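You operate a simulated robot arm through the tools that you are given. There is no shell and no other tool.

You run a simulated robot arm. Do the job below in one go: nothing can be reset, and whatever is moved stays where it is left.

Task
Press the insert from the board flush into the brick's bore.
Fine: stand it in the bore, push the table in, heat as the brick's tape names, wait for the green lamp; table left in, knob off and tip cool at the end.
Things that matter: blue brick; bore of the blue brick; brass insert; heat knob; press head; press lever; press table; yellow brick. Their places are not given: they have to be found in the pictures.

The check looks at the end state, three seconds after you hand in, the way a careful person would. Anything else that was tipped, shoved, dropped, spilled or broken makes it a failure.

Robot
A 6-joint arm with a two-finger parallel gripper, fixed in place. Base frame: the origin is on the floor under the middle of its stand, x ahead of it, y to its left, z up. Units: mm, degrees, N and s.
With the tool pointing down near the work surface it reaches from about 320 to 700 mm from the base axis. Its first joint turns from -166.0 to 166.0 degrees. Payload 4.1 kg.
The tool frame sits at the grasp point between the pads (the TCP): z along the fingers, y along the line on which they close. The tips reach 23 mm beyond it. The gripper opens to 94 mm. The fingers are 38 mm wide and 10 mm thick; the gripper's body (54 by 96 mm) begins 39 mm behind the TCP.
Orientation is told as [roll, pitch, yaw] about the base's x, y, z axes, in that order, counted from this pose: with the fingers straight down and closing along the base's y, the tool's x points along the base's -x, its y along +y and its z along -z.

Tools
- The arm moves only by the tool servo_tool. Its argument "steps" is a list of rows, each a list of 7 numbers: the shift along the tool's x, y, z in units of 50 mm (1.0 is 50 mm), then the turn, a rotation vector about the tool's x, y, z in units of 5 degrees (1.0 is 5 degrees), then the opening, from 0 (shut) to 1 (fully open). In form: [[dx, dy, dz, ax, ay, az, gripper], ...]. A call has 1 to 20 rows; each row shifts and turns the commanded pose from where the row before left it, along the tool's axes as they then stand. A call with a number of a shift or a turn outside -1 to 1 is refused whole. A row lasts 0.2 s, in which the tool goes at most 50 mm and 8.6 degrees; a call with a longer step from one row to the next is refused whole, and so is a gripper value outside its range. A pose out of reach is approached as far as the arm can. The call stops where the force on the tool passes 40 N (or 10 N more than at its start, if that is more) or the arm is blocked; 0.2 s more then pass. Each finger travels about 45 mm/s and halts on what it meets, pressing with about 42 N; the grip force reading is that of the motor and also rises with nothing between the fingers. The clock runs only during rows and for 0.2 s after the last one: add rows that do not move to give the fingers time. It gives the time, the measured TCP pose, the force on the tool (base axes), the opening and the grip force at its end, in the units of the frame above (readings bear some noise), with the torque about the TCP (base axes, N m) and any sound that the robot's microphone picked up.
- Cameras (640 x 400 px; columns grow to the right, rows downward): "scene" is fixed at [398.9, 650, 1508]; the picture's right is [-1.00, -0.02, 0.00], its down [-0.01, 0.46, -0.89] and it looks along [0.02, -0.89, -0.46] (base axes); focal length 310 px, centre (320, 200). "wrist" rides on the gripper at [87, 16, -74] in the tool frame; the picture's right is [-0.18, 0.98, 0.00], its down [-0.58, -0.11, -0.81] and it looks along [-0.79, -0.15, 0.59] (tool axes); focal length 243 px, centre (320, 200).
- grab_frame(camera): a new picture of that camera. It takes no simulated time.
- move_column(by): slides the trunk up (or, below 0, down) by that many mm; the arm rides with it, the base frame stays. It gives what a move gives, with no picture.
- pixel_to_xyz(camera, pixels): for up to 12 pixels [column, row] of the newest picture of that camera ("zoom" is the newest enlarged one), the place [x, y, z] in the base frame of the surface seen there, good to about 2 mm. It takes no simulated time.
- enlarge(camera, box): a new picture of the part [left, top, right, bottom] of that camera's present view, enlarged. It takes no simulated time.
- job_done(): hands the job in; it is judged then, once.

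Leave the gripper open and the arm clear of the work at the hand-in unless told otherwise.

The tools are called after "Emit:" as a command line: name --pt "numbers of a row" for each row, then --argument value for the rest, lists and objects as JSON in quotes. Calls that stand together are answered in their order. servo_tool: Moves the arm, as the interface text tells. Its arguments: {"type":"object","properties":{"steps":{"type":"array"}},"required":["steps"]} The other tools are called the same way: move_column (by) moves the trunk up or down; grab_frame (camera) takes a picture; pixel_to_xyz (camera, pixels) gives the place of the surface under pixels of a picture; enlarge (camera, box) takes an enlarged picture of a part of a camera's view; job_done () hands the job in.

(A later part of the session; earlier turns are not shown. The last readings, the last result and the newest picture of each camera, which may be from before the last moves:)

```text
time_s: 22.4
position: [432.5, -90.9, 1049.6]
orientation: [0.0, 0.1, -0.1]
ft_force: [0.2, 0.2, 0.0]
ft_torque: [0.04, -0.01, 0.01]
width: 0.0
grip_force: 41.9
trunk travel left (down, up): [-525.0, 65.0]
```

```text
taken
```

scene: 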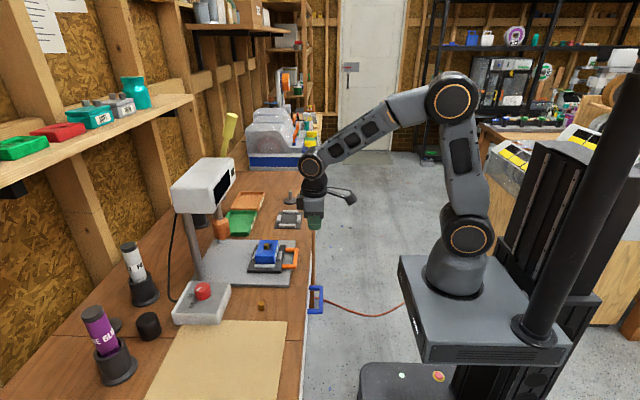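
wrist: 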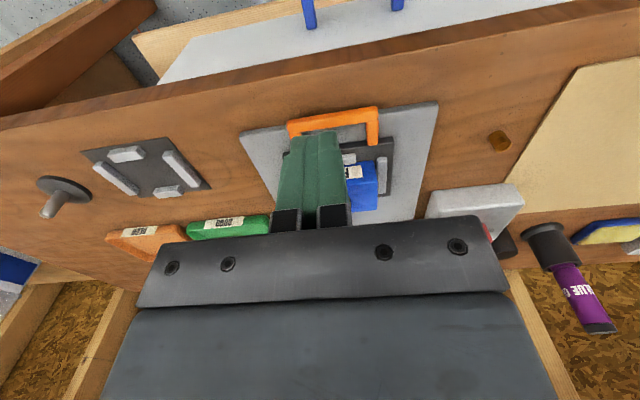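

The arm is clear. I check the insert in the bore and measure the handle and the press head/tip.

Emit:
enlarge --camera "scene" --box '[180, 190, 310, 290]'

Emit:
pixel_to_xyz --camera "zoom" --pixels '[[420, 202], [418, 215], [575, 235], [560, 290], [520, 240], [210, 160], [210, 215], [205, 235], [320, 350], [200, 300], [445, 335], [510, 330]]'

Emit:
enlarge --camera "wrist" --box '[230, 90, 450, 230]'

Emit:
pixel_to_xyz --camera "zoom" --pixels '[[270, 80], [180, 100], [410, 65], [425, 130], [330, 75], [330, 65], [560, 150], [100, 150], [560, 60]]'

```text
4.00 times, centred on (245, 240) of scene
```

zoom: 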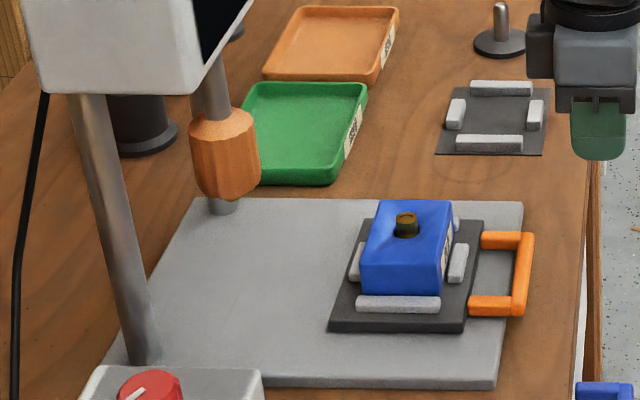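

```text
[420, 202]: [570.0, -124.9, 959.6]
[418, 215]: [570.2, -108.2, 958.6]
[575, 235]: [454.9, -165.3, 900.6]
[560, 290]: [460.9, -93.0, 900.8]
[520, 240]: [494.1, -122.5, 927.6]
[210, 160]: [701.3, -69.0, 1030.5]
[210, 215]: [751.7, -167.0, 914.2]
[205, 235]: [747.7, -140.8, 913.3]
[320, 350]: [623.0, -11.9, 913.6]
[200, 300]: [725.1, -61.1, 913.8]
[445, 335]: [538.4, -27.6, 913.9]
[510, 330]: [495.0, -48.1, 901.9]
```

```text
2.86 times, centred on (340, 160) of wrist
```

zoom: 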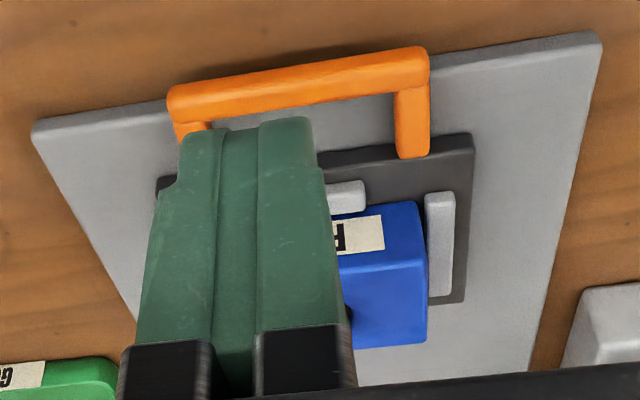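

```text
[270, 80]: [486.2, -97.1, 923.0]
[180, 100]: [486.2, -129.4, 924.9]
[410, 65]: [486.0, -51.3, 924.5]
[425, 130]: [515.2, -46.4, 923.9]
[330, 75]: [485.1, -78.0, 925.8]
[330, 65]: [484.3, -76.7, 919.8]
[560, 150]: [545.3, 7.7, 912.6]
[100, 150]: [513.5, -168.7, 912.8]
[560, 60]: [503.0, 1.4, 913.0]
```

Handle bar: near face x≈483.5, y −132…−47, top z≈929; base plate top z≈913. Let me check the blue drawer handle's height before lowering in front of the bench, and the tip.

Emit:
pixel_to_xyz --camera "scene" --pixels '[[318, 290], [320, 300], [316, 310], [235, 241], [236, 243], [234, 238], [222, 225]]'

Emit:
pixel_to_xyz --camera "wrist" --pixels '[[310, 20], [395, 5], [250, 45]]'

```text
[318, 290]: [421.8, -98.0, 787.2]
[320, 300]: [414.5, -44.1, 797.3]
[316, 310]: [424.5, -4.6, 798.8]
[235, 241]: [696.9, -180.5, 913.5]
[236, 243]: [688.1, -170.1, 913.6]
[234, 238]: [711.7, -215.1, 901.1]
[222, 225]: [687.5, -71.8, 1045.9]
```

```text
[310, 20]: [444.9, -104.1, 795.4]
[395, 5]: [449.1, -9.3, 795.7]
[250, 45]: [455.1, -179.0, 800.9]
```

The drawer handle is far below (z≈797). Lowering the closed fingers in front of the table handle to z≈941.

Emit:
servo_tool --pt "0 0.016 0.7 0 0 0 0" --pt "0 0.016 0.7 0 0 0 0" --pt "0 0.016 0.772 0 0 0 0" --pt "0 0 0 0 0 0 0"

Emit:
grab_frame --camera "wrist"

Emit:
enlarge --camera "scene" --box '[220, 210, 340, 300]'

```text
time_s: 23.4
position: [433.9, -88.8, 939.5]
orientation: [0.0, 0.0, -0.2]
ft_force: [-0.3, 0.1, -0.2]
ft_torque: [-0.01, 0.03, -0.02]
width: 0.0
grip_force: 42.2
trunk travel left (down, up): [-525.0, 65.0]
```

```text
taken
```

wrist: 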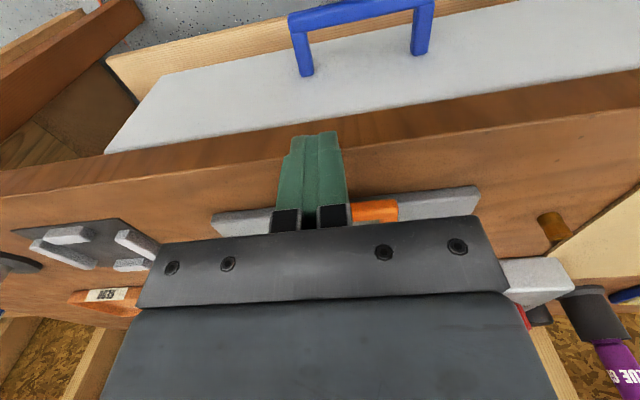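

```text
4.44 times, centred on (280, 255) of scene
```

zoom: 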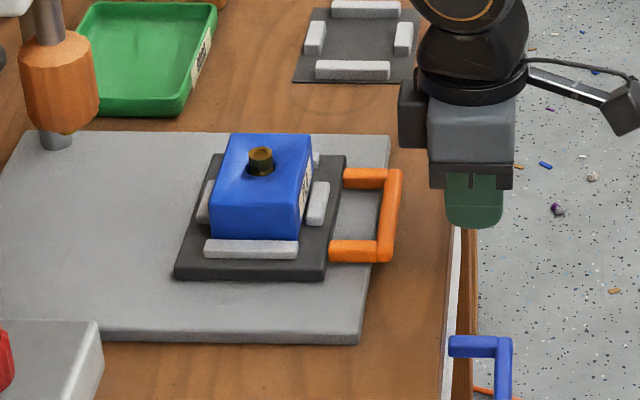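

Fingers stand ~30 mm before the handle, tips ≈917 (plate 913). I raise 1.5 mm for margin, approach, and start pushing the table in gently.

Emit:
servo_tool --pt "-0.3 0 -0.03 0 0 0 0" --pt "-0.2 0 0 0 0 0 0" --pt "-0.1 0 0 0 0 0 0" --pt "-0.1 0 0 0 0 0 0" --pt "-0.12 0 0 0 0 0 0" --pt "-0.12 0 0 0 0 0 0" --pt "-0.12 0 0 0 0 0 0" --pt "-0.12 0 0 0 0 0 0" --pt "-0.12 0 0 0 0 0 0" --pt "0 0 0 0 0 0 0"

Emit:
enlarge --camera "scene" --box '[180, 200, 320, 300]'

```text
time_s: 25.6
position: [498.3, -86.9, 941.1]
orientation: [0.0, -0.1, -0.1]
ft_force: [0.2, -0.2, -0.1]
ft_torque: [-0.05, 0.01, 0.01]
width: 0.0
grip_force: 41.5
trunk travel left (down, up): [-525.0, 65.0]
```

```text
4.00 times, centred on (250, 250) of scene
```

zoom: 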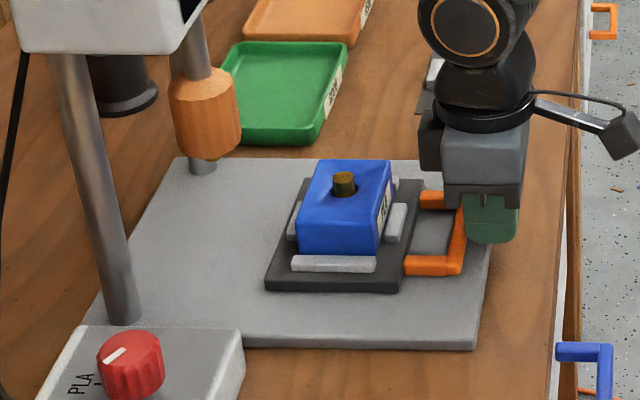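

The table slides without resistance and the insert stays standing. Continuing the push in 5–6 mm rows.

Emit:
servo_tool --pt "-0.12 0 0 0 0 0 0" --pt "-0.12 0 0 0 0 0 0" --pt "-0.12 0 0 0 0 0 0" --pt "-0.12 0 0 0 0 0 0" --pt "-0.12 0 0 0 0 0 0" --pt "-0.12 0 0 0 0 0 0" --pt "-0.12 0 0 0 0 0 0" --pt "-0.12 0 0 0 0 0 0" --pt "-0.12 0 0 0 0 0 0" --pt "0 0 0 0 0 0 0"

Emit:
enlarge --camera "scene" --box '[180, 200, 320, 300]'

```text
time_s: 27.8
position: [552.9, -87.9, 940.5]
orientation: [-0.1, -0.1, -0.2]
ft_force: [-0.6, -1.2, -0.4]
ft_torque: [-0.01, -0.02, 0.0]
width: 0.0
grip_force: 42.3
trunk travel left (down, up): [-525.0, 65.0]
```

```text
4.00 times, centred on (250, 250) of scene
```

zoom: 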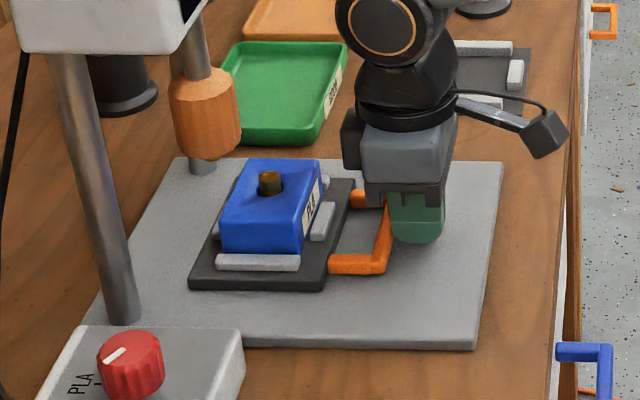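

The table is ~88 mm in; bore at x≈663. The ram axis is near x≈690. Pushing on slower to find the stop.

Emit:
servo_tool --pt "-0.1 0 0 0 0 0 0" --pt "-0.1 0 0 0 0 0 0" --pt "-0.1 0 0 0 0 0 0" --pt "-0.08 0 0 0 0 0 0" --pt "-0.06 0 0 0 0 0 0" --pt "-0.06 0 0 0 0 0 0" --pt "-0.04 0 0 0 0 0 0" --pt "0 0 0 0 0 0 0"

Emit:
enlarge --camera "scene" --box '[180, 200, 320, 300]'

```text
time_s: 29.6
position: [580.1, -86.2, 942.0]
orientation: [0.0, 0.0, -0.1]
ft_force: [-0.5, 0.5, -0.5]
ft_torque: [0.0, 0.02, 0.0]
width: 0.0
grip_force: 41.7
trunk travel left (down, up): [-525.0, 65.0]
```

```text
4.00 times, centred on (250, 250) of scene
```

zoom: 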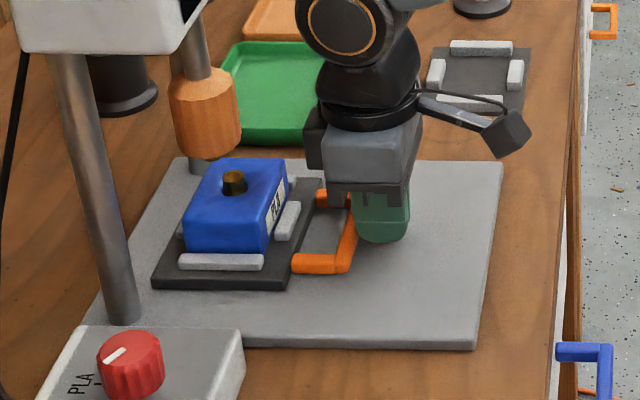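

By comparing columns the insert is still ~6 mm short of the ram axis. Continuing in 1.5 mm rows until the stop is felt.

Emit:
servo_tool --pt "-0.03 0 0 0 0 0 0" --pt "-0.03 0 0 0 0 0 0" --pt "-0.03 0 0 0 0 0 0" --pt "-0.03 0 0 0 0 0 0" --pt "0 0 0 0 0 0 0"

Emit:
enlarge --camera "scene" --box '[190, 210, 270, 265]'

```text
time_s: 30.8
position: [583.7, -87.6, 940.3]
orientation: [0.0, -0.1, -0.2]
ft_force: [0.0, -0.8, -0.4]
ft_torque: [0.01, 0.01, -0.01]
width: 0.0
grip_force: 42.1
trunk travel left (down, up): [-525.0, 65.0]
```

```text
7.27 times, centred on (230, 238) of scene
```

zoom: 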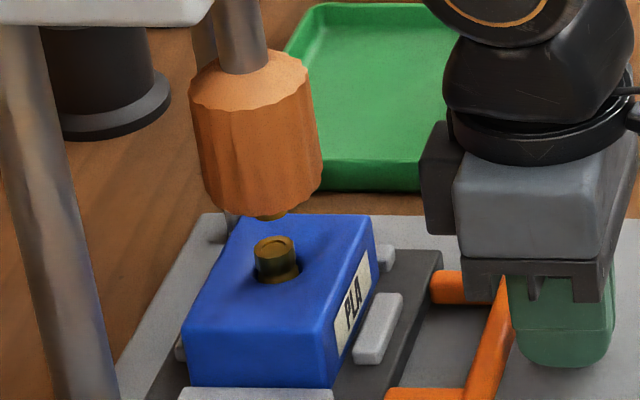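

Now the brass tip shows under the wooden sleeve at (270,217), nearly straight above the insert (275,245). I push a few more mm in 1 mm rows to find whether there's a stop.

Emit:
servo_tool --pt "-0.02 0 0 0 0 0 0" --pt "-0.02 0 0 0 0 0 0" --pt "0 0 0 0 0 0 0"

Emit:
enlarge --camera "scene" --box '[190, 210, 270, 265]'

```text
time_s: 31.6
position: [586.5, -87.5, 941.7]
orientation: [0.0, 0.0, 0.0]
ft_force: [0.4, -0.2, 0.3]
ft_torque: [0.01, -0.01, -0.01]
width: 0.3
grip_force: 41.7
trunk travel left (down, up): [-525.0, 65.0]
```

```text
7.27 times, centred on (230, 238) of scene
```

zoom: 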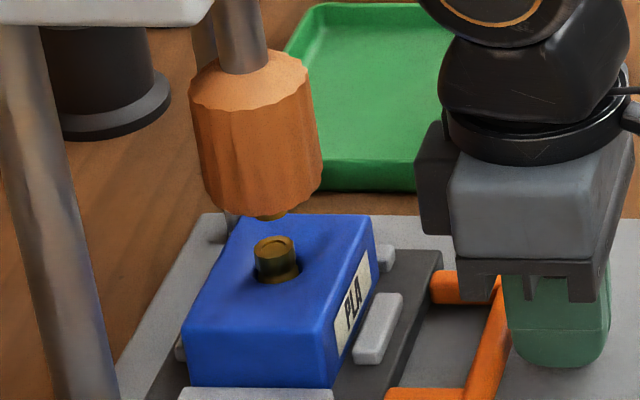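

The brick did not move this time while the fingers did, so the table had already run ahead to its end position. I press a bit further to feel the stop.

Emit:
servo_tool --pt "-0.02 0 0 0 0 0 0" --pt "-0.02 0 0 0 0 0 0" --pt "-0.02 0 0 0 0 0 0" --pt "0 0 0 0 0 0 0"

Emit:
enlarge --camera "scene" --box '[190, 210, 270, 265]'

```text
time_s: 32.6
position: [589.3, -86.8, 941.4]
orientation: [0.0, 0.0, -0.1]
ft_force: [0.3, 0.2, 0.3]
ft_torque: [0.01, 0.01, 0.01]
width: 0.0
grip_force: 42.0
trunk travel left (down, up): [-525.0, 65.0]
```

```text
7.27 times, centred on (230, 238) of scene
```

zoom: 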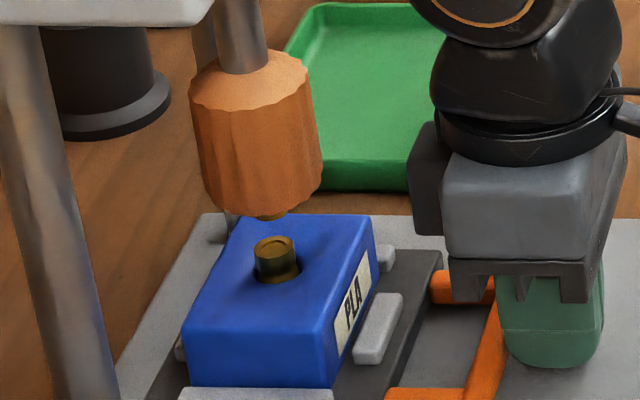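

The tip and insert columns now coincide. One more gentle 3 mm to feel the stop for certain.

Emit:
servo_tool --pt "-0.02 0 0 0 0 0 0" --pt "-0.02 0 0 0 0 0 0" --pt "-0.02 0 0 0 0 0 0" --pt "0 0 0 0 0 0 0"

Emit:
enlarge --camera "scene" --box '[190, 210, 270, 265]'

```text
time_s: 33.6
position: [591.9, -87.9, 940.8]
orientation: [-0.1, -0.1, 0.0]
ft_force: [-6.4, 1.5, -0.7]
ft_torque: [-0.01, 0.1, 0.05]
width: 0.0
grip_force: 42.3
trunk travel left (down, up): [-525.0, 65.0]
```

```text
7.27 times, centred on (230, 238) of scene
```

zoom: 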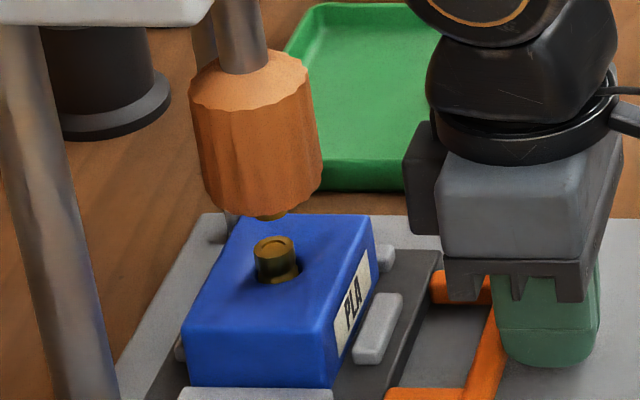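

Stop felt (6.4 N), table fully in. Now I back off, rise, open the fingers and go view the heat knob.

Emit:
servo_tool --pt "0.2 0 0 0 0 0 0" --pt "0.8 0 0 0 0 0 0" --pt "0.4 0 -0.6 0 0 0 0" --pt "0 0 -0.9 0 0 0 0.3" --pt "0 0 -0.9 0 0 0 0.6" --pt "-0.2 0.7 0 0 0 0 0.7" --pt "-0.2 0.7 0 0 0 0 0.7" --pt "-0.2 0.7 0 0 0 0 0.7" --pt "-0.2 0.7 0 0 0 0 0.7" --pt "-0.2 0.7 0 0 0 0 0.7" --pt "-0.2 0.5 0 0 0 0 0.7" --pt "0 0 0 0 0 0 0.7"

Emit:
grab_frame --camera "wrist"

Emit:
grab_frame --camera "scene"

```text
time_s: 36.2
position: [582.9, 112.4, 1060.7]
orientation: [0.0, 0.1, 0.0]
ft_force: [-0.6, 0.3, 0.0]
ft_torque: [-0.01, 0.0, 0.05]
width: 65.9
grip_force: 0.0
trunk travel left (down, up): [-525.0, 65.0]
```

```text
taken
```

wrist: 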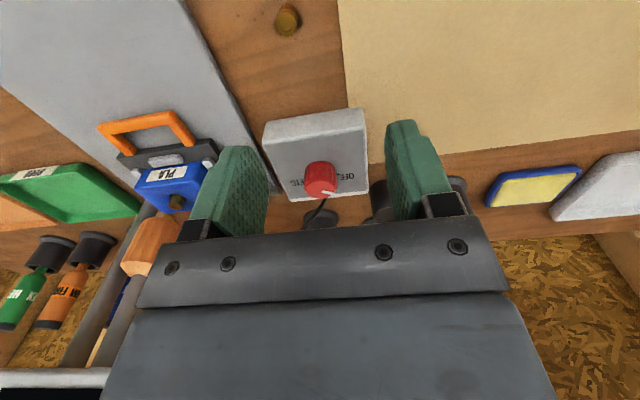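

```text
taken
```

scene: 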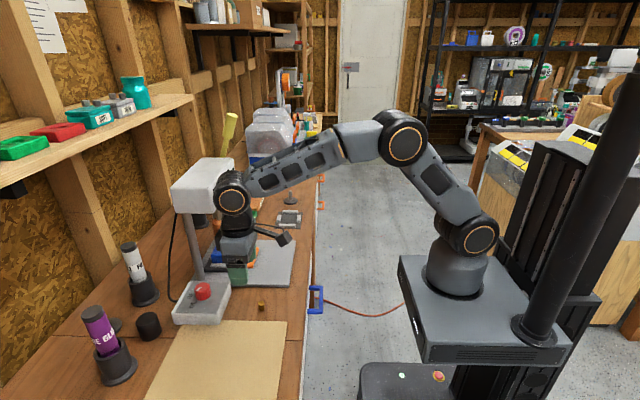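

Now a zoom on the knob from this view and from the scene camera.

Emit:
enlarge --camera "scene" --box '[170, 270, 240, 325]'

Emit:
enlarge --camera "wrist" --box '[260, 105, 380, 205]'

Emit:
pixel_to_xyz --camera "zoom" --pixels '[[320, 290], [320, 260], [310, 310], [350, 305], [320, 230], [250, 300], [390, 290], [420, 250], [230, 120], [430, 110], [240, 310], [400, 310]]'

```text
7.27 times, centred on (205, 298) of scene
```

zoom: 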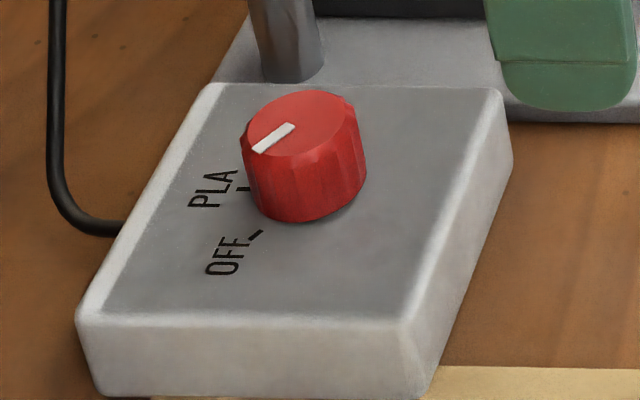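

```text
4.00 times, centred on (320, 155) of wrist
```

zoom: 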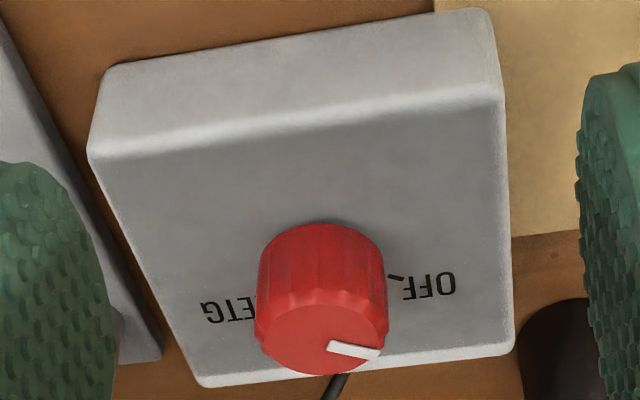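

```text
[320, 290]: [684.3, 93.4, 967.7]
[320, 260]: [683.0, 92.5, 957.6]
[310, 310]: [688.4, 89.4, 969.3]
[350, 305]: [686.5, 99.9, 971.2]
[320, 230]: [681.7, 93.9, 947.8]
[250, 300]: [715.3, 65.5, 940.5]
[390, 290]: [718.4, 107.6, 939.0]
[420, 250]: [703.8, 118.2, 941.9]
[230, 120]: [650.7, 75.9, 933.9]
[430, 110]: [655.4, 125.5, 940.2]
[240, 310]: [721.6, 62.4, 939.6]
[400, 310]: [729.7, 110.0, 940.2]
```

The white pointer aims toward OFF side now. I measure the knob's top, the pointer, and the OFF/PLA ticks.

Emit:
enlarge --camera "wrist" --box '[290, 155, 350, 205]'

Emit:
pixel_to_xyz --camera "zoom" --pixels '[[320, 300], [220, 270], [430, 270], [320, 220], [320, 360], [340, 290], [410, 300], [440, 160], [440, 175], [465, 180], [380, 295], [260, 320]]'

Emit:
enlarge --camera "scene" --box '[185, 275, 225, 310]'

Emit:
pixel_to_xyz --camera "zoom" --pixels '[[300, 100], [225, 140], [270, 105], [195, 205], [225, 290], [220, 285], [310, 180], [330, 250], [195, 230], [380, 80], [240, 90], [400, 150]]'

```text
8.00 times, centred on (320, 180) of wrist
```

zoom: 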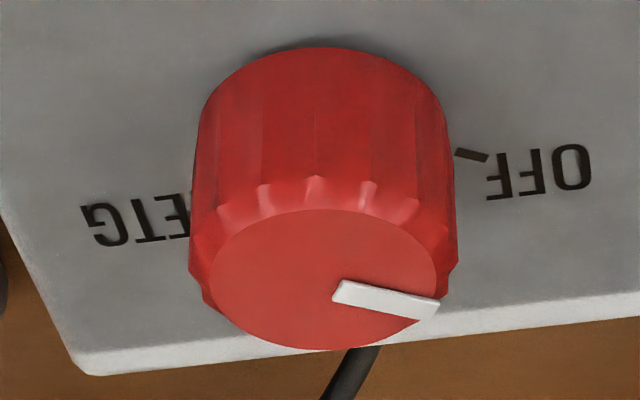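

```text
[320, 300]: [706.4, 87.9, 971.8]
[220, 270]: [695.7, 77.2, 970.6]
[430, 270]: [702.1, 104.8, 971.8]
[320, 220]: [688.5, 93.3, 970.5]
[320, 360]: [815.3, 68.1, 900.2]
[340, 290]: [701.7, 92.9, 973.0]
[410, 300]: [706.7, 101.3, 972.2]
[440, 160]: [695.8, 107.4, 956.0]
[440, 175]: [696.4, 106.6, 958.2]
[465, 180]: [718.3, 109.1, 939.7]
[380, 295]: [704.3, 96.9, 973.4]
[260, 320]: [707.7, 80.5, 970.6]
```

```text
11.43 times, centred on (205, 292) of scene
```

zoom: 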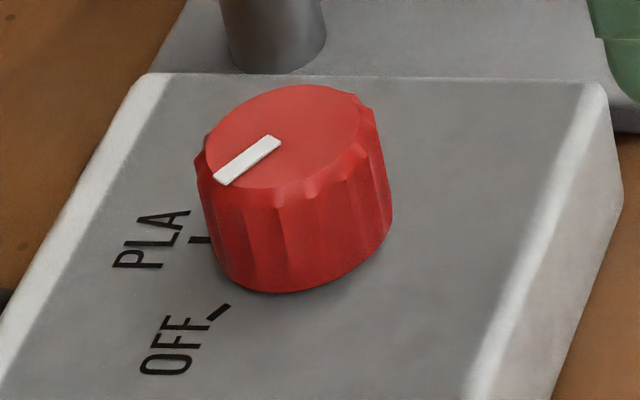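

```text
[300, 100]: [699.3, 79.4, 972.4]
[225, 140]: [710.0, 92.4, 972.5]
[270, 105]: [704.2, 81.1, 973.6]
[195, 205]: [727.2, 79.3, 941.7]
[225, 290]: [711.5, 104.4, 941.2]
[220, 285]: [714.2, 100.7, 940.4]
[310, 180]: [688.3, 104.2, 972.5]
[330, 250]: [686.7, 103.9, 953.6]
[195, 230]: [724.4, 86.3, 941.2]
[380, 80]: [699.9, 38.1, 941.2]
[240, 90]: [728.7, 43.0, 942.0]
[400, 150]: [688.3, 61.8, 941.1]
```

Knob axis ≈[700.5,91], top z≈972, diameter 30; pointer at ≈55–60° (OFF), PLA tick at ≈0° (straight +x). So it needs ≈60° clockwise seen from above. I check neighbouring obstacles first.

Emit:
pixel_to_xyz --camera "scene" --pixels '[[203, 265], [197, 240], [190, 215], [150, 320], [150, 335], [190, 205], [230, 200], [175, 190], [170, 285], [172, 260], [143, 290], [135, 265]]'

Emit:
pixel_to_xyz --camera "wrist" --pixels '[[320, 215], [380, 195], [155, 245], [190, 160], [460, 185], [325, 212]]'

```text
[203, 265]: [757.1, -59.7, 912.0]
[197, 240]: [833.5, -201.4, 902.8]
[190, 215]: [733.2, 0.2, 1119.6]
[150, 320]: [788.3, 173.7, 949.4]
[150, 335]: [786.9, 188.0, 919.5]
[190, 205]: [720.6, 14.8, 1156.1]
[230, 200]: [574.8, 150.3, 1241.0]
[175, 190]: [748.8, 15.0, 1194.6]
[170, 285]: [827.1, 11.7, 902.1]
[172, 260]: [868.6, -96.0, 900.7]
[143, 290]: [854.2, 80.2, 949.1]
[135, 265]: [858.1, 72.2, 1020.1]
```

```text
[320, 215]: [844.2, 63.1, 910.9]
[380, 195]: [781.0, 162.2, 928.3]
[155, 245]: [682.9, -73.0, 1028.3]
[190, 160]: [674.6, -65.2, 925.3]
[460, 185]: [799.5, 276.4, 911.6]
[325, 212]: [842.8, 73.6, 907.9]
```

The press box's end is at y≈15 (z 1150–1200), the column near [740,0]; there's room at the knob. I test reach by moving above the knob at z≈1012, fingers ~66 mm open.

Emit:
servo_tool --pt "-0.588 -0.107 0.2435 0 0 0 0.6" --pt "-0.588 -0.107 0.2435 0 0 0 0.6" --pt "-0.588 -0.107 0.2435 0 0 0 0.6" --pt "-0.588 -0.107 0.2435 0 0 0 0.6" --pt "0 0 0 0 0 0 0.6"

Emit:
grab_frame --camera "wrist"

Emit:
grab_frame --camera "scene"

```text
time_s: 37.4
position: [699.2, 92.2, 1011.9]
orientation: [0.0, 0.1, -0.1]
ft_force: [0.5, 0.6, -0.4]
ft_torque: [-0.02, 0.01, -0.04]
width: 56.3
grip_force: 0.1
trunk travel left (down, up): [-525.0, 65.0]
```

```text
taken
```

wrist: 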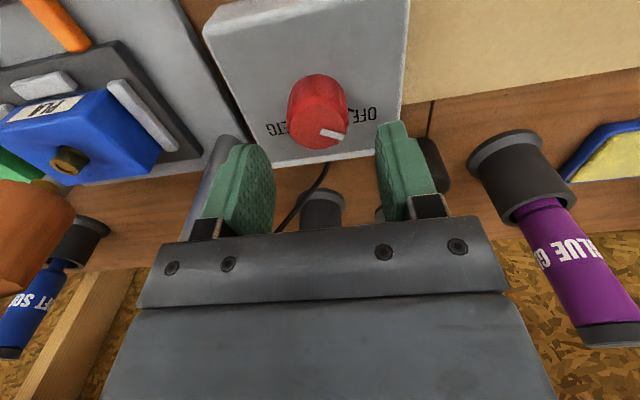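

```text
taken
```

scene: 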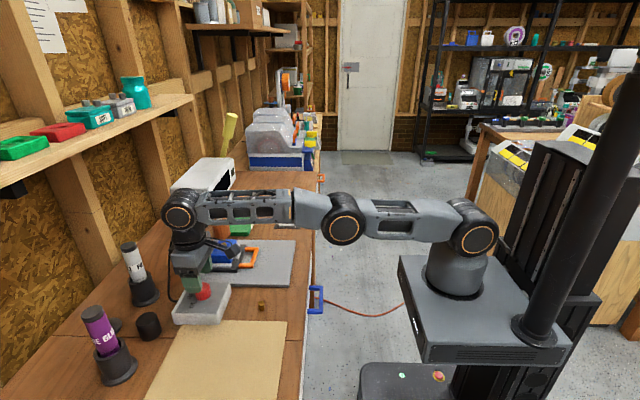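

Reached [699,92,1012]. The knob's top should appear near (320,130) if centred; zoom to verify.

Emit:
enlarge --camera "wrist" --box '[260, 65, 380, 165]'

Emit:
pixel_to_xyz --camera "zoom" --pixels '[[320, 290], [230, 290], [410, 280], [320, 220], [330, 350], [360, 300], [420, 310], [400, 200], [330, 320], [290, 260]]'

```text
4.00 times, centred on (320, 115) of wrist
```

zoom: 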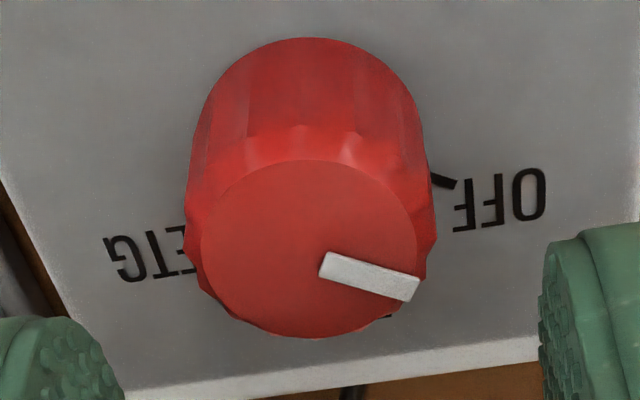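

```text
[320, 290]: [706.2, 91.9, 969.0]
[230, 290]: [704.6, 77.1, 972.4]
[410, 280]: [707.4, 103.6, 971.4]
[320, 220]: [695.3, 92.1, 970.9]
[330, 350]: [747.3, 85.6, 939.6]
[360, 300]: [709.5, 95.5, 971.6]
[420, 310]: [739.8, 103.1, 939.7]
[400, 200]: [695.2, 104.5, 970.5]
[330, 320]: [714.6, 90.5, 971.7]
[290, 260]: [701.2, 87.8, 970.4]
```

Pointer measured at ≈61° with the OFF tick at ≈60°, so PLA (0°) is 60° clockwise. I shift −1.4 mm in y, lower 35 mm so the tips straddle the knob, and close.

Emit:
servo_tool --pt "0.01 -0.028 0 0 0 0 0.6" --pt "0 0 0.35 0 0 0 0.6" --pt "0 0 0.35 0 0 0 0.6" --pt "0 0 0 0 0 0 0.6"

Emit:
enlarge --camera "wrist" --box '[240, 90, 400, 210]'

Emit:
enlarge --camera "scene" --box '[150, 190, 250, 330]'

```text
time_s: 38.4
position: [700.0, 88.8, 976.5]
orientation: [0.1, 0.0, -0.1]
ft_force: [-0.4, 0.3, 0.0]
ft_torque: [-0.03, 0.01, 0.01]
width: 56.4
grip_force: 0.1
trunk travel left (down, up): [-525.0, 65.0]
```

```text
3.33 times, centred on (320, 150) of wrist
```

zoom: 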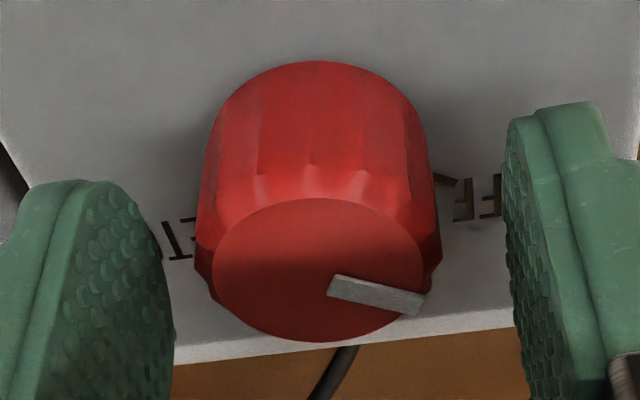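

```text
2.86 times, centred on (200, 260) of scene
```

zoom: 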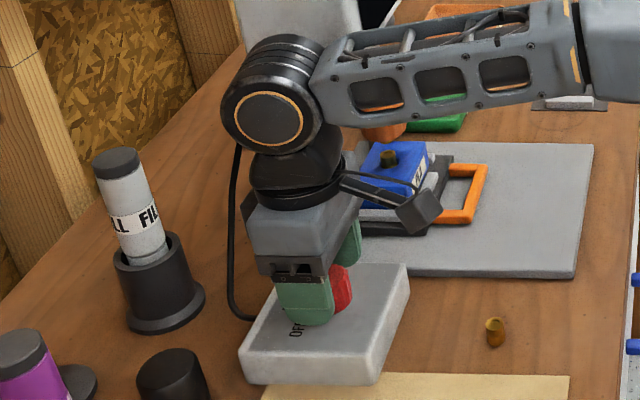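

The knob sits between the fingers. Closing on it.

Emit:
servo_tool --pt "0 0 0 0 0 0 0.45" --pt "0 0 0 0 0 0 0.3" --pt "0 0 0 0 0 0 0.2" --pt "0 0 0 0 0 0 0.2" --pt "0 0 0 0 0 0 0.2"

```text
time_s: 39.6
position: [700.6, 90.2, 976.6]
orientation: [0.1, 0.0, -0.1]
ft_force: [-0.2, -1.3, 0.4]
ft_torque: [-0.03, 0.0, -0.04]
width: 35.2
grip_force: 45.3
trunk travel left (down, up): [-525.0, 65.0]
```

Gripped (35 mm, 45 N) with little side force. Turning 60° clockwise in 5° rows.

Emit:
servo_tool --pt "0 0 0 0 0 0.5 0.2" --pt "0 0 0 0 0 1 0.2" --pt "0 0 0 0 0 1 0.2" --pt "0 0 0 0 0 1 0.2" --pt "0 0 0 0 0 1 0.2" --pt "0 0 0 0 0 1 0.2" --pt "0 0 0 0 0 0.5 0.2" --pt "0 0 0 0 0 0 0.2"

Emit:
grab_frame --camera "wrist"

Emit:
enlarge --camera "scene" --box '[150, 190, 250, 330]'

```text
time_s: 41.4
position: [701.1, 89.6, 977.6]
orientation: [0.0, -0.1, -30.2]
ft_force: [-0.1, -0.5, 1.1]
ft_torque: [0.12, 0.29, -0.02]
width: 35.6
grip_force: 44.4
trunk travel left (down, up): [-525.0, 65.0]
```

```text
taken
```

wrist: 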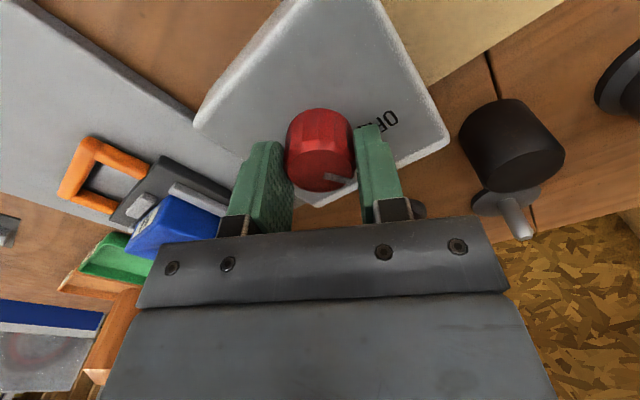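

```text
2.86 times, centred on (200, 260) of scene
```

zoom: 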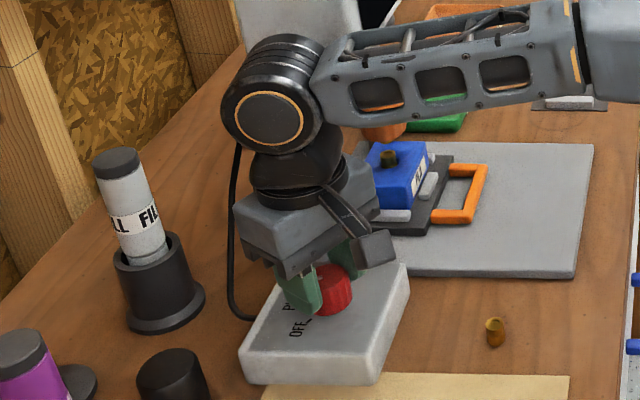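

Half way, the knob turns along with the hand (pointer keeps its place in the wrist view). Another 30°.

Emit:
servo_tool --pt "0 0 0 0 0 0.5 0.2" --pt "0 0 0 0 0 1 0.2" --pt "0 0 0 0 0 1 0.2" --pt "0 0 0 0 0 1 0.2" --pt "0 0 0 0 0 1 0.2" --pt "0 0 0 0 0 1 0.2" --pt "0 0 0 0 0 0.5 0.2" --pt "0 0 0 0 0 0 0.2"

Emit:
grab_frame --camera "wrist"

Emit:
enlarge --camera "wrist" --box '[260, 90, 380, 210]'

Emit:
enlarge --camera "scene" --box '[150, 190, 250, 330]'

```text
time_s: 43.2
position: [699.8, 89.7, 977.3]
orientation: [0.0, -0.1, -60.2]
ft_force: [2.8, -1.2, -0.1]
ft_torque: [-0.29, -0.73, -0.03]
width: 35.5
grip_force: 44.8
trunk travel left (down, up): [-525.0, 65.0]
```

```text
taken
```

wrist: 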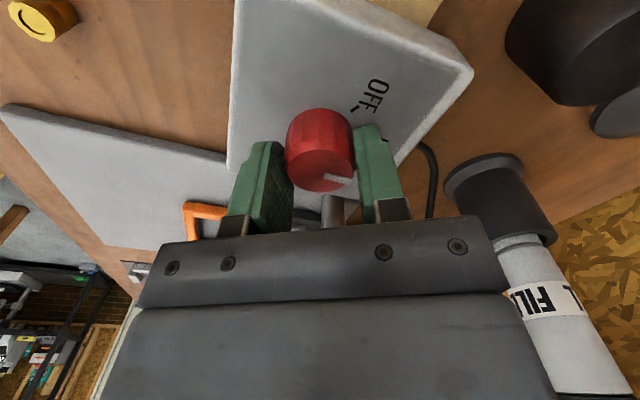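

```text
3.33 times, centred on (320, 150) of wrist
```

zoom: 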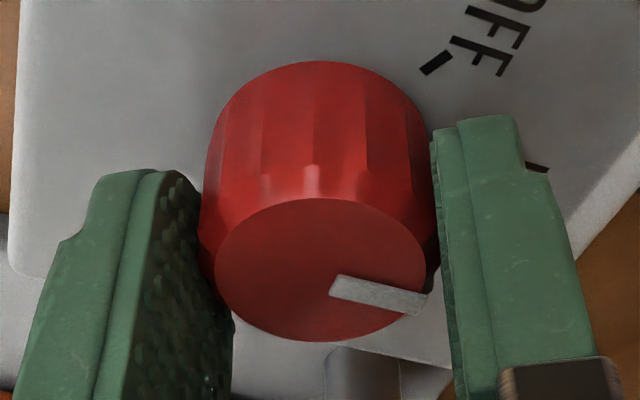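

```text
2.86 times, centred on (200, 260) of scene
```

zoom: 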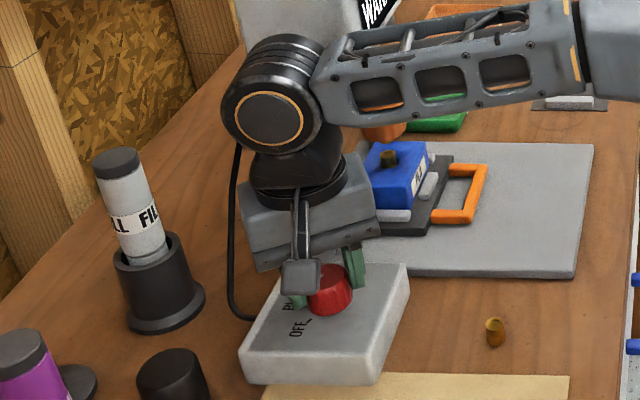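

The press display lit up ("WAR…"). I open the fingers, rise off the knob, and check pointer and display.

Emit:
servo_tool --pt "0 0 0 0 0 0 0.45" --pt "0 0 0 0 0 0 0.6" --pt "0 0 0 0 0 0 0.6" --pt "0 0 -0.4 0 0 0 0.6" --pt "0 0 -0.4 0 0 0 0.6" --pt "0 0 -0.4 0 0 0 0.6" --pt "0 0 0 0 0 0 0.6"

Emit:
enlarge --camera "scene" --box '[165, 150, 265, 220]'

Emit:
enlarge --camera "scene" --box '[180, 270, 230, 320]'

Emit:
enlarge --camera "wrist" --box '[240, 40, 400, 160]'

```text
time_s: 44.8
position: [695.9, 89.6, 1036.0]
orientation: [0.0, 0.0, -60.1]
ft_force: [0.0, 0.1, -0.1]
ft_torque: [-0.02, -0.01, 0.04]
width: 56.7
grip_force: 0.1
out of reach, approached as far as the arm can: row 6
trunk travel left (down, up): [-525.0, 65.0]
```

```text
5.71 times, centred on (215, 185) of scene
```

zoom: 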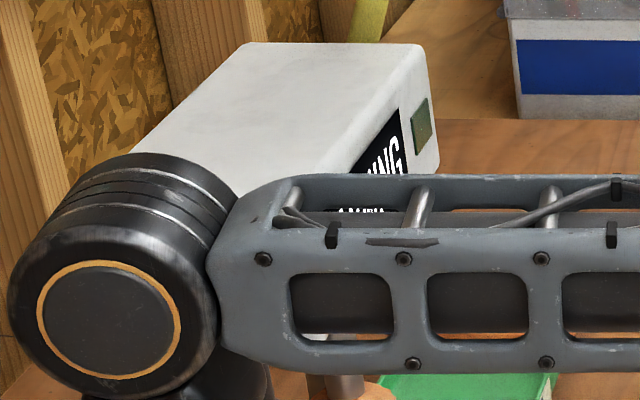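

```text
8.00 times, centred on (205, 295) of scene
```

zoom: 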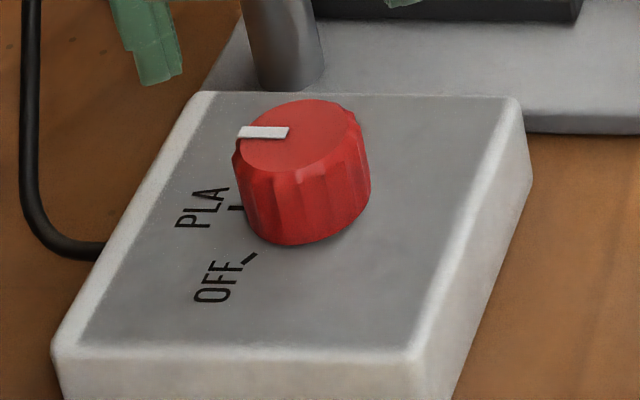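

```text
3.33 times, centred on (320, 100) of wrist
```

zoom: 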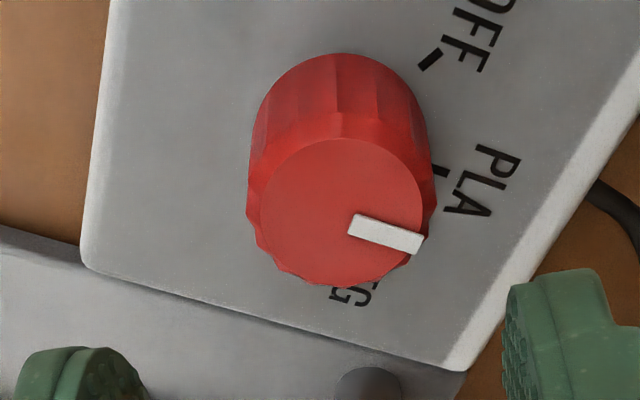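

The pointer lies parallel to the PLA tick — heat is on PLA. I pull back from the press (the arm was at its reach limit), turn the hand back, and rise so I can watch the display and lamp.

Emit:
servo_tool --pt "0.35 -0.606 0 0 0 0 0.6" --pt "0.35 -0.606 0 0 0 0 0.6" --pt "0.35 -0.606 0 0 0 0 0.6" --pt "0.35 -0.606 0 0 0 0 0.6" --pt "0 0 -0.3 0 0 -1 0.6" --pt "0 0 -0.3 0 0 -1 0.6" --pt "0 0 -0.3 0 0 -1 0.6" --pt "0 0 -0.3 0 0 -1 0.6" --pt "0 0 -0.3 0 0 -1 0.6" --pt "0 0 -0.3 0 0 -1 0.6" --pt "0 0 -0.3 0 0 -1 0.6" --pt "0 0 -0.3 0 0 -1 0.6" --pt "0 0 -0.3 0 0 -1 0.6" --pt "0 0 -0.3 0 0 -1 0.6" --pt "0 0 -0.3 0 0 -1 0.6" --pt "0 0 -0.3 0 0 -1 0.6" --pt "0 0 0 0 0 0 0.6"

Emit:
grab_frame --camera "scene"

Emit:
enlarge --camera "scene" --box '[165, 150, 265, 220]'

```text
time_s: 48.4
position: [556.9, 91.0, 1216.2]
orientation: [0.0, 0.0, 0.0]
ft_force: [-0.1, -0.5, 0.5]
ft_torque: [-0.01, 0.01, -0.01]
width: 56.5
grip_force: 0.0
trunk travel left (down, up): [-525.0, 65.0]
```

```text
taken
```

scene: 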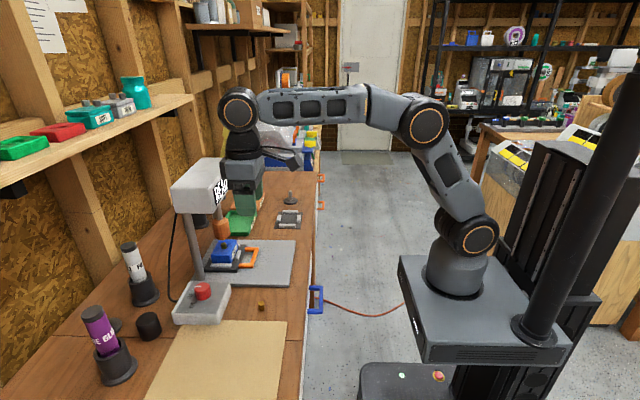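

```text
5.71 times, centred on (215, 185) of scene
```

zoom: 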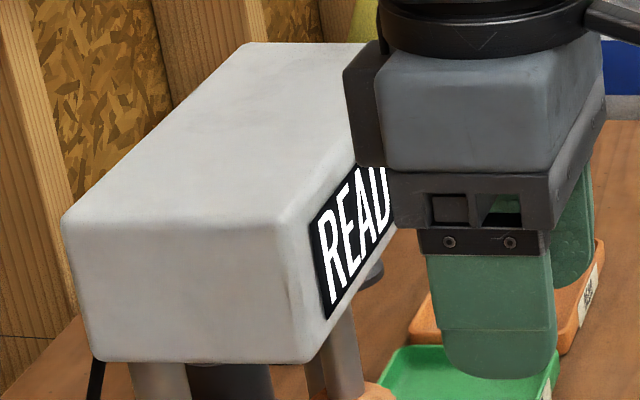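

The display reads "READY". I go across in y in front of the box to see the lamp and the lever with the wrist camera.

Emit:
servo_tool --pt "0.2 -0.72 -0.2 0 0 0 0.6" --pt "0.2 -0.72 -0.2 0 0 0 0.6" --pt "0.2 -0.72 -0.2 0 0 0 0.6" --pt "0.2 -0.72 -0.2 0 0 0 0.6" --pt "0.2 -0.72 -0.2 0 0 0 0.6" --pt "0 0 0 0 0 0 0.6"

Emit:
grab_frame --camera "wrist"

Emit:
enlarge --camera "scene" --box '[165, 100, 305, 210]'

```text
time_s: 49.8
position: [505.9, -91.4, 1265.8]
orientation: [0.0, 0.0, 0.0]
ft_force: [-0.8, 0.4, -0.5]
ft_torque: [-0.01, 0.0, -0.01]
width: 56.2
grip_force: 0.0
trunk travel left (down, up): [-525.0, 65.0]
```

```text
taken
```

wrist: 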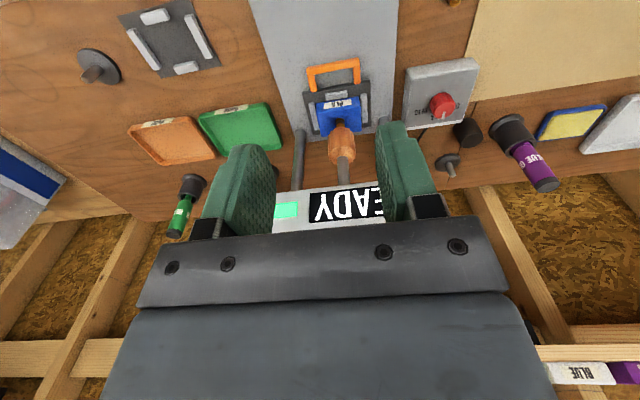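

```text
3.64 times, centred on (235, 155) of scene
```

zoom: 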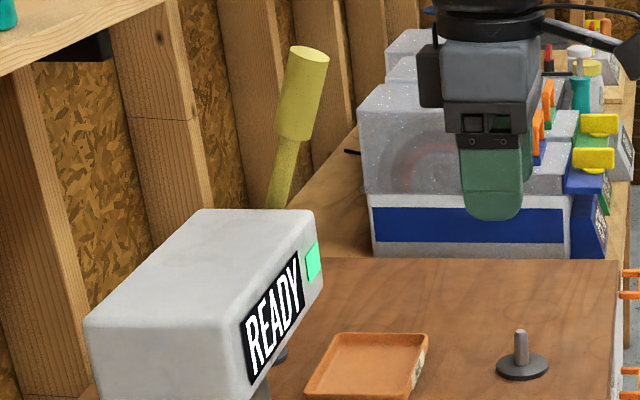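

Green lamp lit, READY. Now the lever: measuring its points.

Emit:
enlarge --camera "scene" --box '[205, 100, 265, 165]'

Emit:
pixel_to_xyz --camera "zoom" --pixels '[[372, 80], [365, 110], [355, 150], [340, 200], [335, 225], [310, 265], [300, 310], [290, 340], [325, 130], [395, 130], [370, 60], [260, 370]]'

```text
6.15 times, centred on (235, 132) of scene
```

zoom: 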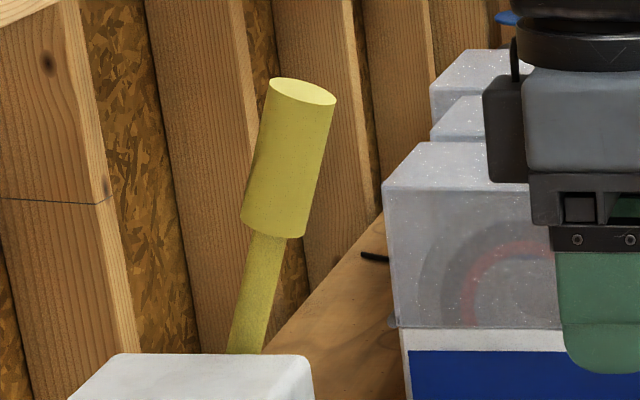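

```text
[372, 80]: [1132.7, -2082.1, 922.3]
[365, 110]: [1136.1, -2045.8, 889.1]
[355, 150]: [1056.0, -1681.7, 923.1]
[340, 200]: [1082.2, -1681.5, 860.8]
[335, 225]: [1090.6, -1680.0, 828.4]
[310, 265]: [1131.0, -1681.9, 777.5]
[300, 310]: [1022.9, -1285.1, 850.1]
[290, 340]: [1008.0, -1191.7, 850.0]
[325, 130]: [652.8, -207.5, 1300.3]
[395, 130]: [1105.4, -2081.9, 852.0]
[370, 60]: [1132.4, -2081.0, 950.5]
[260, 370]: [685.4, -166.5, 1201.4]
```

The zoom window differs from my guess; the lever's at zoom (300,95)–(245,340). Querying points on it properly.

Emit:
pixel_to_xyz --camera "zoom" --pixels '[[303, 92], [300, 115], [293, 140], [287, 170], [280, 200], [272, 225], [265, 250], [258, 280], [250, 310], [245, 340], [260, 180], [315, 180]]'

Emit:
pixel_to_xyz --camera "wrist" --pixels '[[286, 210], [340, 205], [286, 203], [340, 175], [334, 140], [300, 160]]'

```text
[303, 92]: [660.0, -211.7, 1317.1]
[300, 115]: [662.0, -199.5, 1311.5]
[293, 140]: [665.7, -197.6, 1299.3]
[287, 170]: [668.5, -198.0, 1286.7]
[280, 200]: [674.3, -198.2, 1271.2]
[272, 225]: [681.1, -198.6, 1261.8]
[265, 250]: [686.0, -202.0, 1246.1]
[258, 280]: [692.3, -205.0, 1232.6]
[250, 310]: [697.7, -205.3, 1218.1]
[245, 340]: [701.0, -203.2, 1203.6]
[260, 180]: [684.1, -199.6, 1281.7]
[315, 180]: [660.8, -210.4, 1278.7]
```

```text
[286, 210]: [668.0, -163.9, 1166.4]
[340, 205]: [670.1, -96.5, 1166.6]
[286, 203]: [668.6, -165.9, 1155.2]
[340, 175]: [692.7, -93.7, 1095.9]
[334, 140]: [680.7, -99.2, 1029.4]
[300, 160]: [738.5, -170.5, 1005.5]
```

Lever: grip from z≈1257 to 1318, axis at y≈−212, leaning 20° from vertical toward −x, pivot near [713,−212,1172]. I'll grasp it with the hand pitched to point forward and 30° down. First pitch the hand by 60° here in free space.

Emit:
servo_tool --pt "0 0 0 0 -1 0 0.6" --pt "0 0 0 0 -1 0 0.6" --pt "0 0 0 0 -1 0 0.6" --pt "0 0 0 0 -1 0 0.6" --pt "0 0 0 0 -1 0 0.6" --pt "0 0 0 0 -1 0 0.6" --pt "0 0 0 0 -1 0 0.6" --pt "0 0 0 0 -1 0 0.6" --pt "0 0 0 0 -1 0 0.6" --pt "0 0 0 0 -1 0 0.6" --pt "0 0 0 0 -1 0 0.6" --pt "0 0 0 0 -1 0 0.6" --pt "0 0 0 0 0 0 0.6"

Emit:
grab_frame --camera "scene"

Emit:
grab_frame --camera "wrist"

```text
time_s: 52.6
position: [506.0, -90.2, 1265.3]
orientation: [0.0, -60.1, -0.1]
ft_force: [-0.9, 0.4, 0.2]
ft_torque: [0.06, -0.02, 0.0]
width: 56.3
grip_force: 0.1
trunk travel left (down, up): [-525.0, 65.0]
```

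```text
taken
```

scene: 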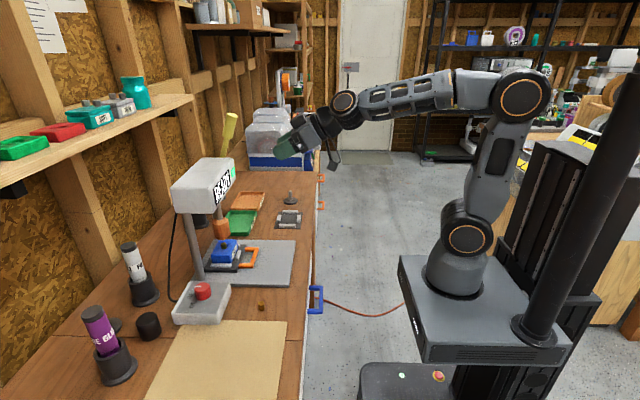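

```text
taken
```

wrist: 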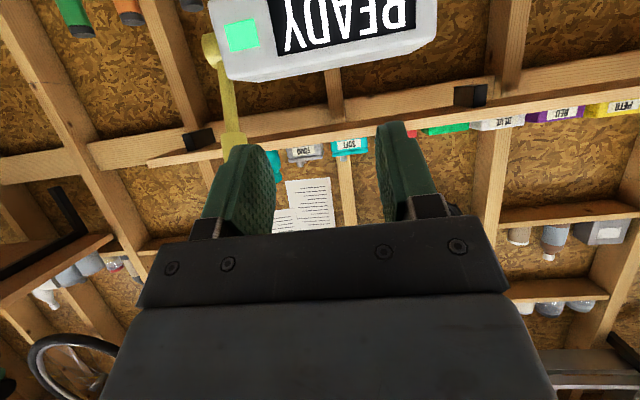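

The hand points forward as planned, and the wrist camera sees the lever's hub at (212,47) and the rod to (232,140). I query these for the pivot.

Emit:
enlarge --camera "wrist" --box '[180, 20, 280, 160]'

Emit:
pixel_to_xyz --camera "wrist" --pixels '[[210, 50], [206, 40], [222, 75], [226, 95], [229, 115], [232, 137], [222, 137], [244, 137], [217, 60], [240, 70]]'

```text
2.86 times, centred on (230, 90) of wrist
```

zoom: 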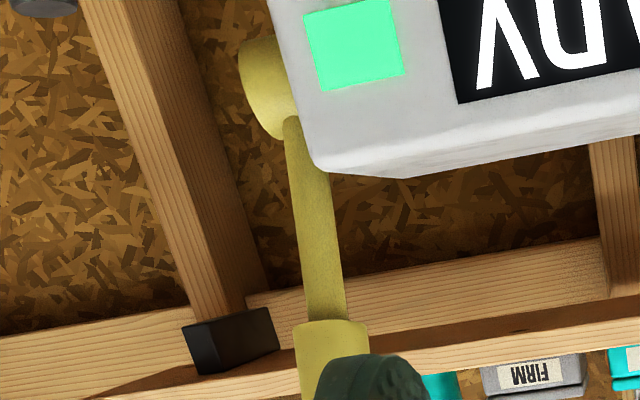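

```text
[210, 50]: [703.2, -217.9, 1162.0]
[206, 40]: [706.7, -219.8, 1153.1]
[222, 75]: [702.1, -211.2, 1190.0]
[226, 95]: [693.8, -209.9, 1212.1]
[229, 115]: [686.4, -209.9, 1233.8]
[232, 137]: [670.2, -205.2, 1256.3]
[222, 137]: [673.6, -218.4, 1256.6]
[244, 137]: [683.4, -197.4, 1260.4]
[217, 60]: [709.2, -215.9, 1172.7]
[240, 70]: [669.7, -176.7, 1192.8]
```

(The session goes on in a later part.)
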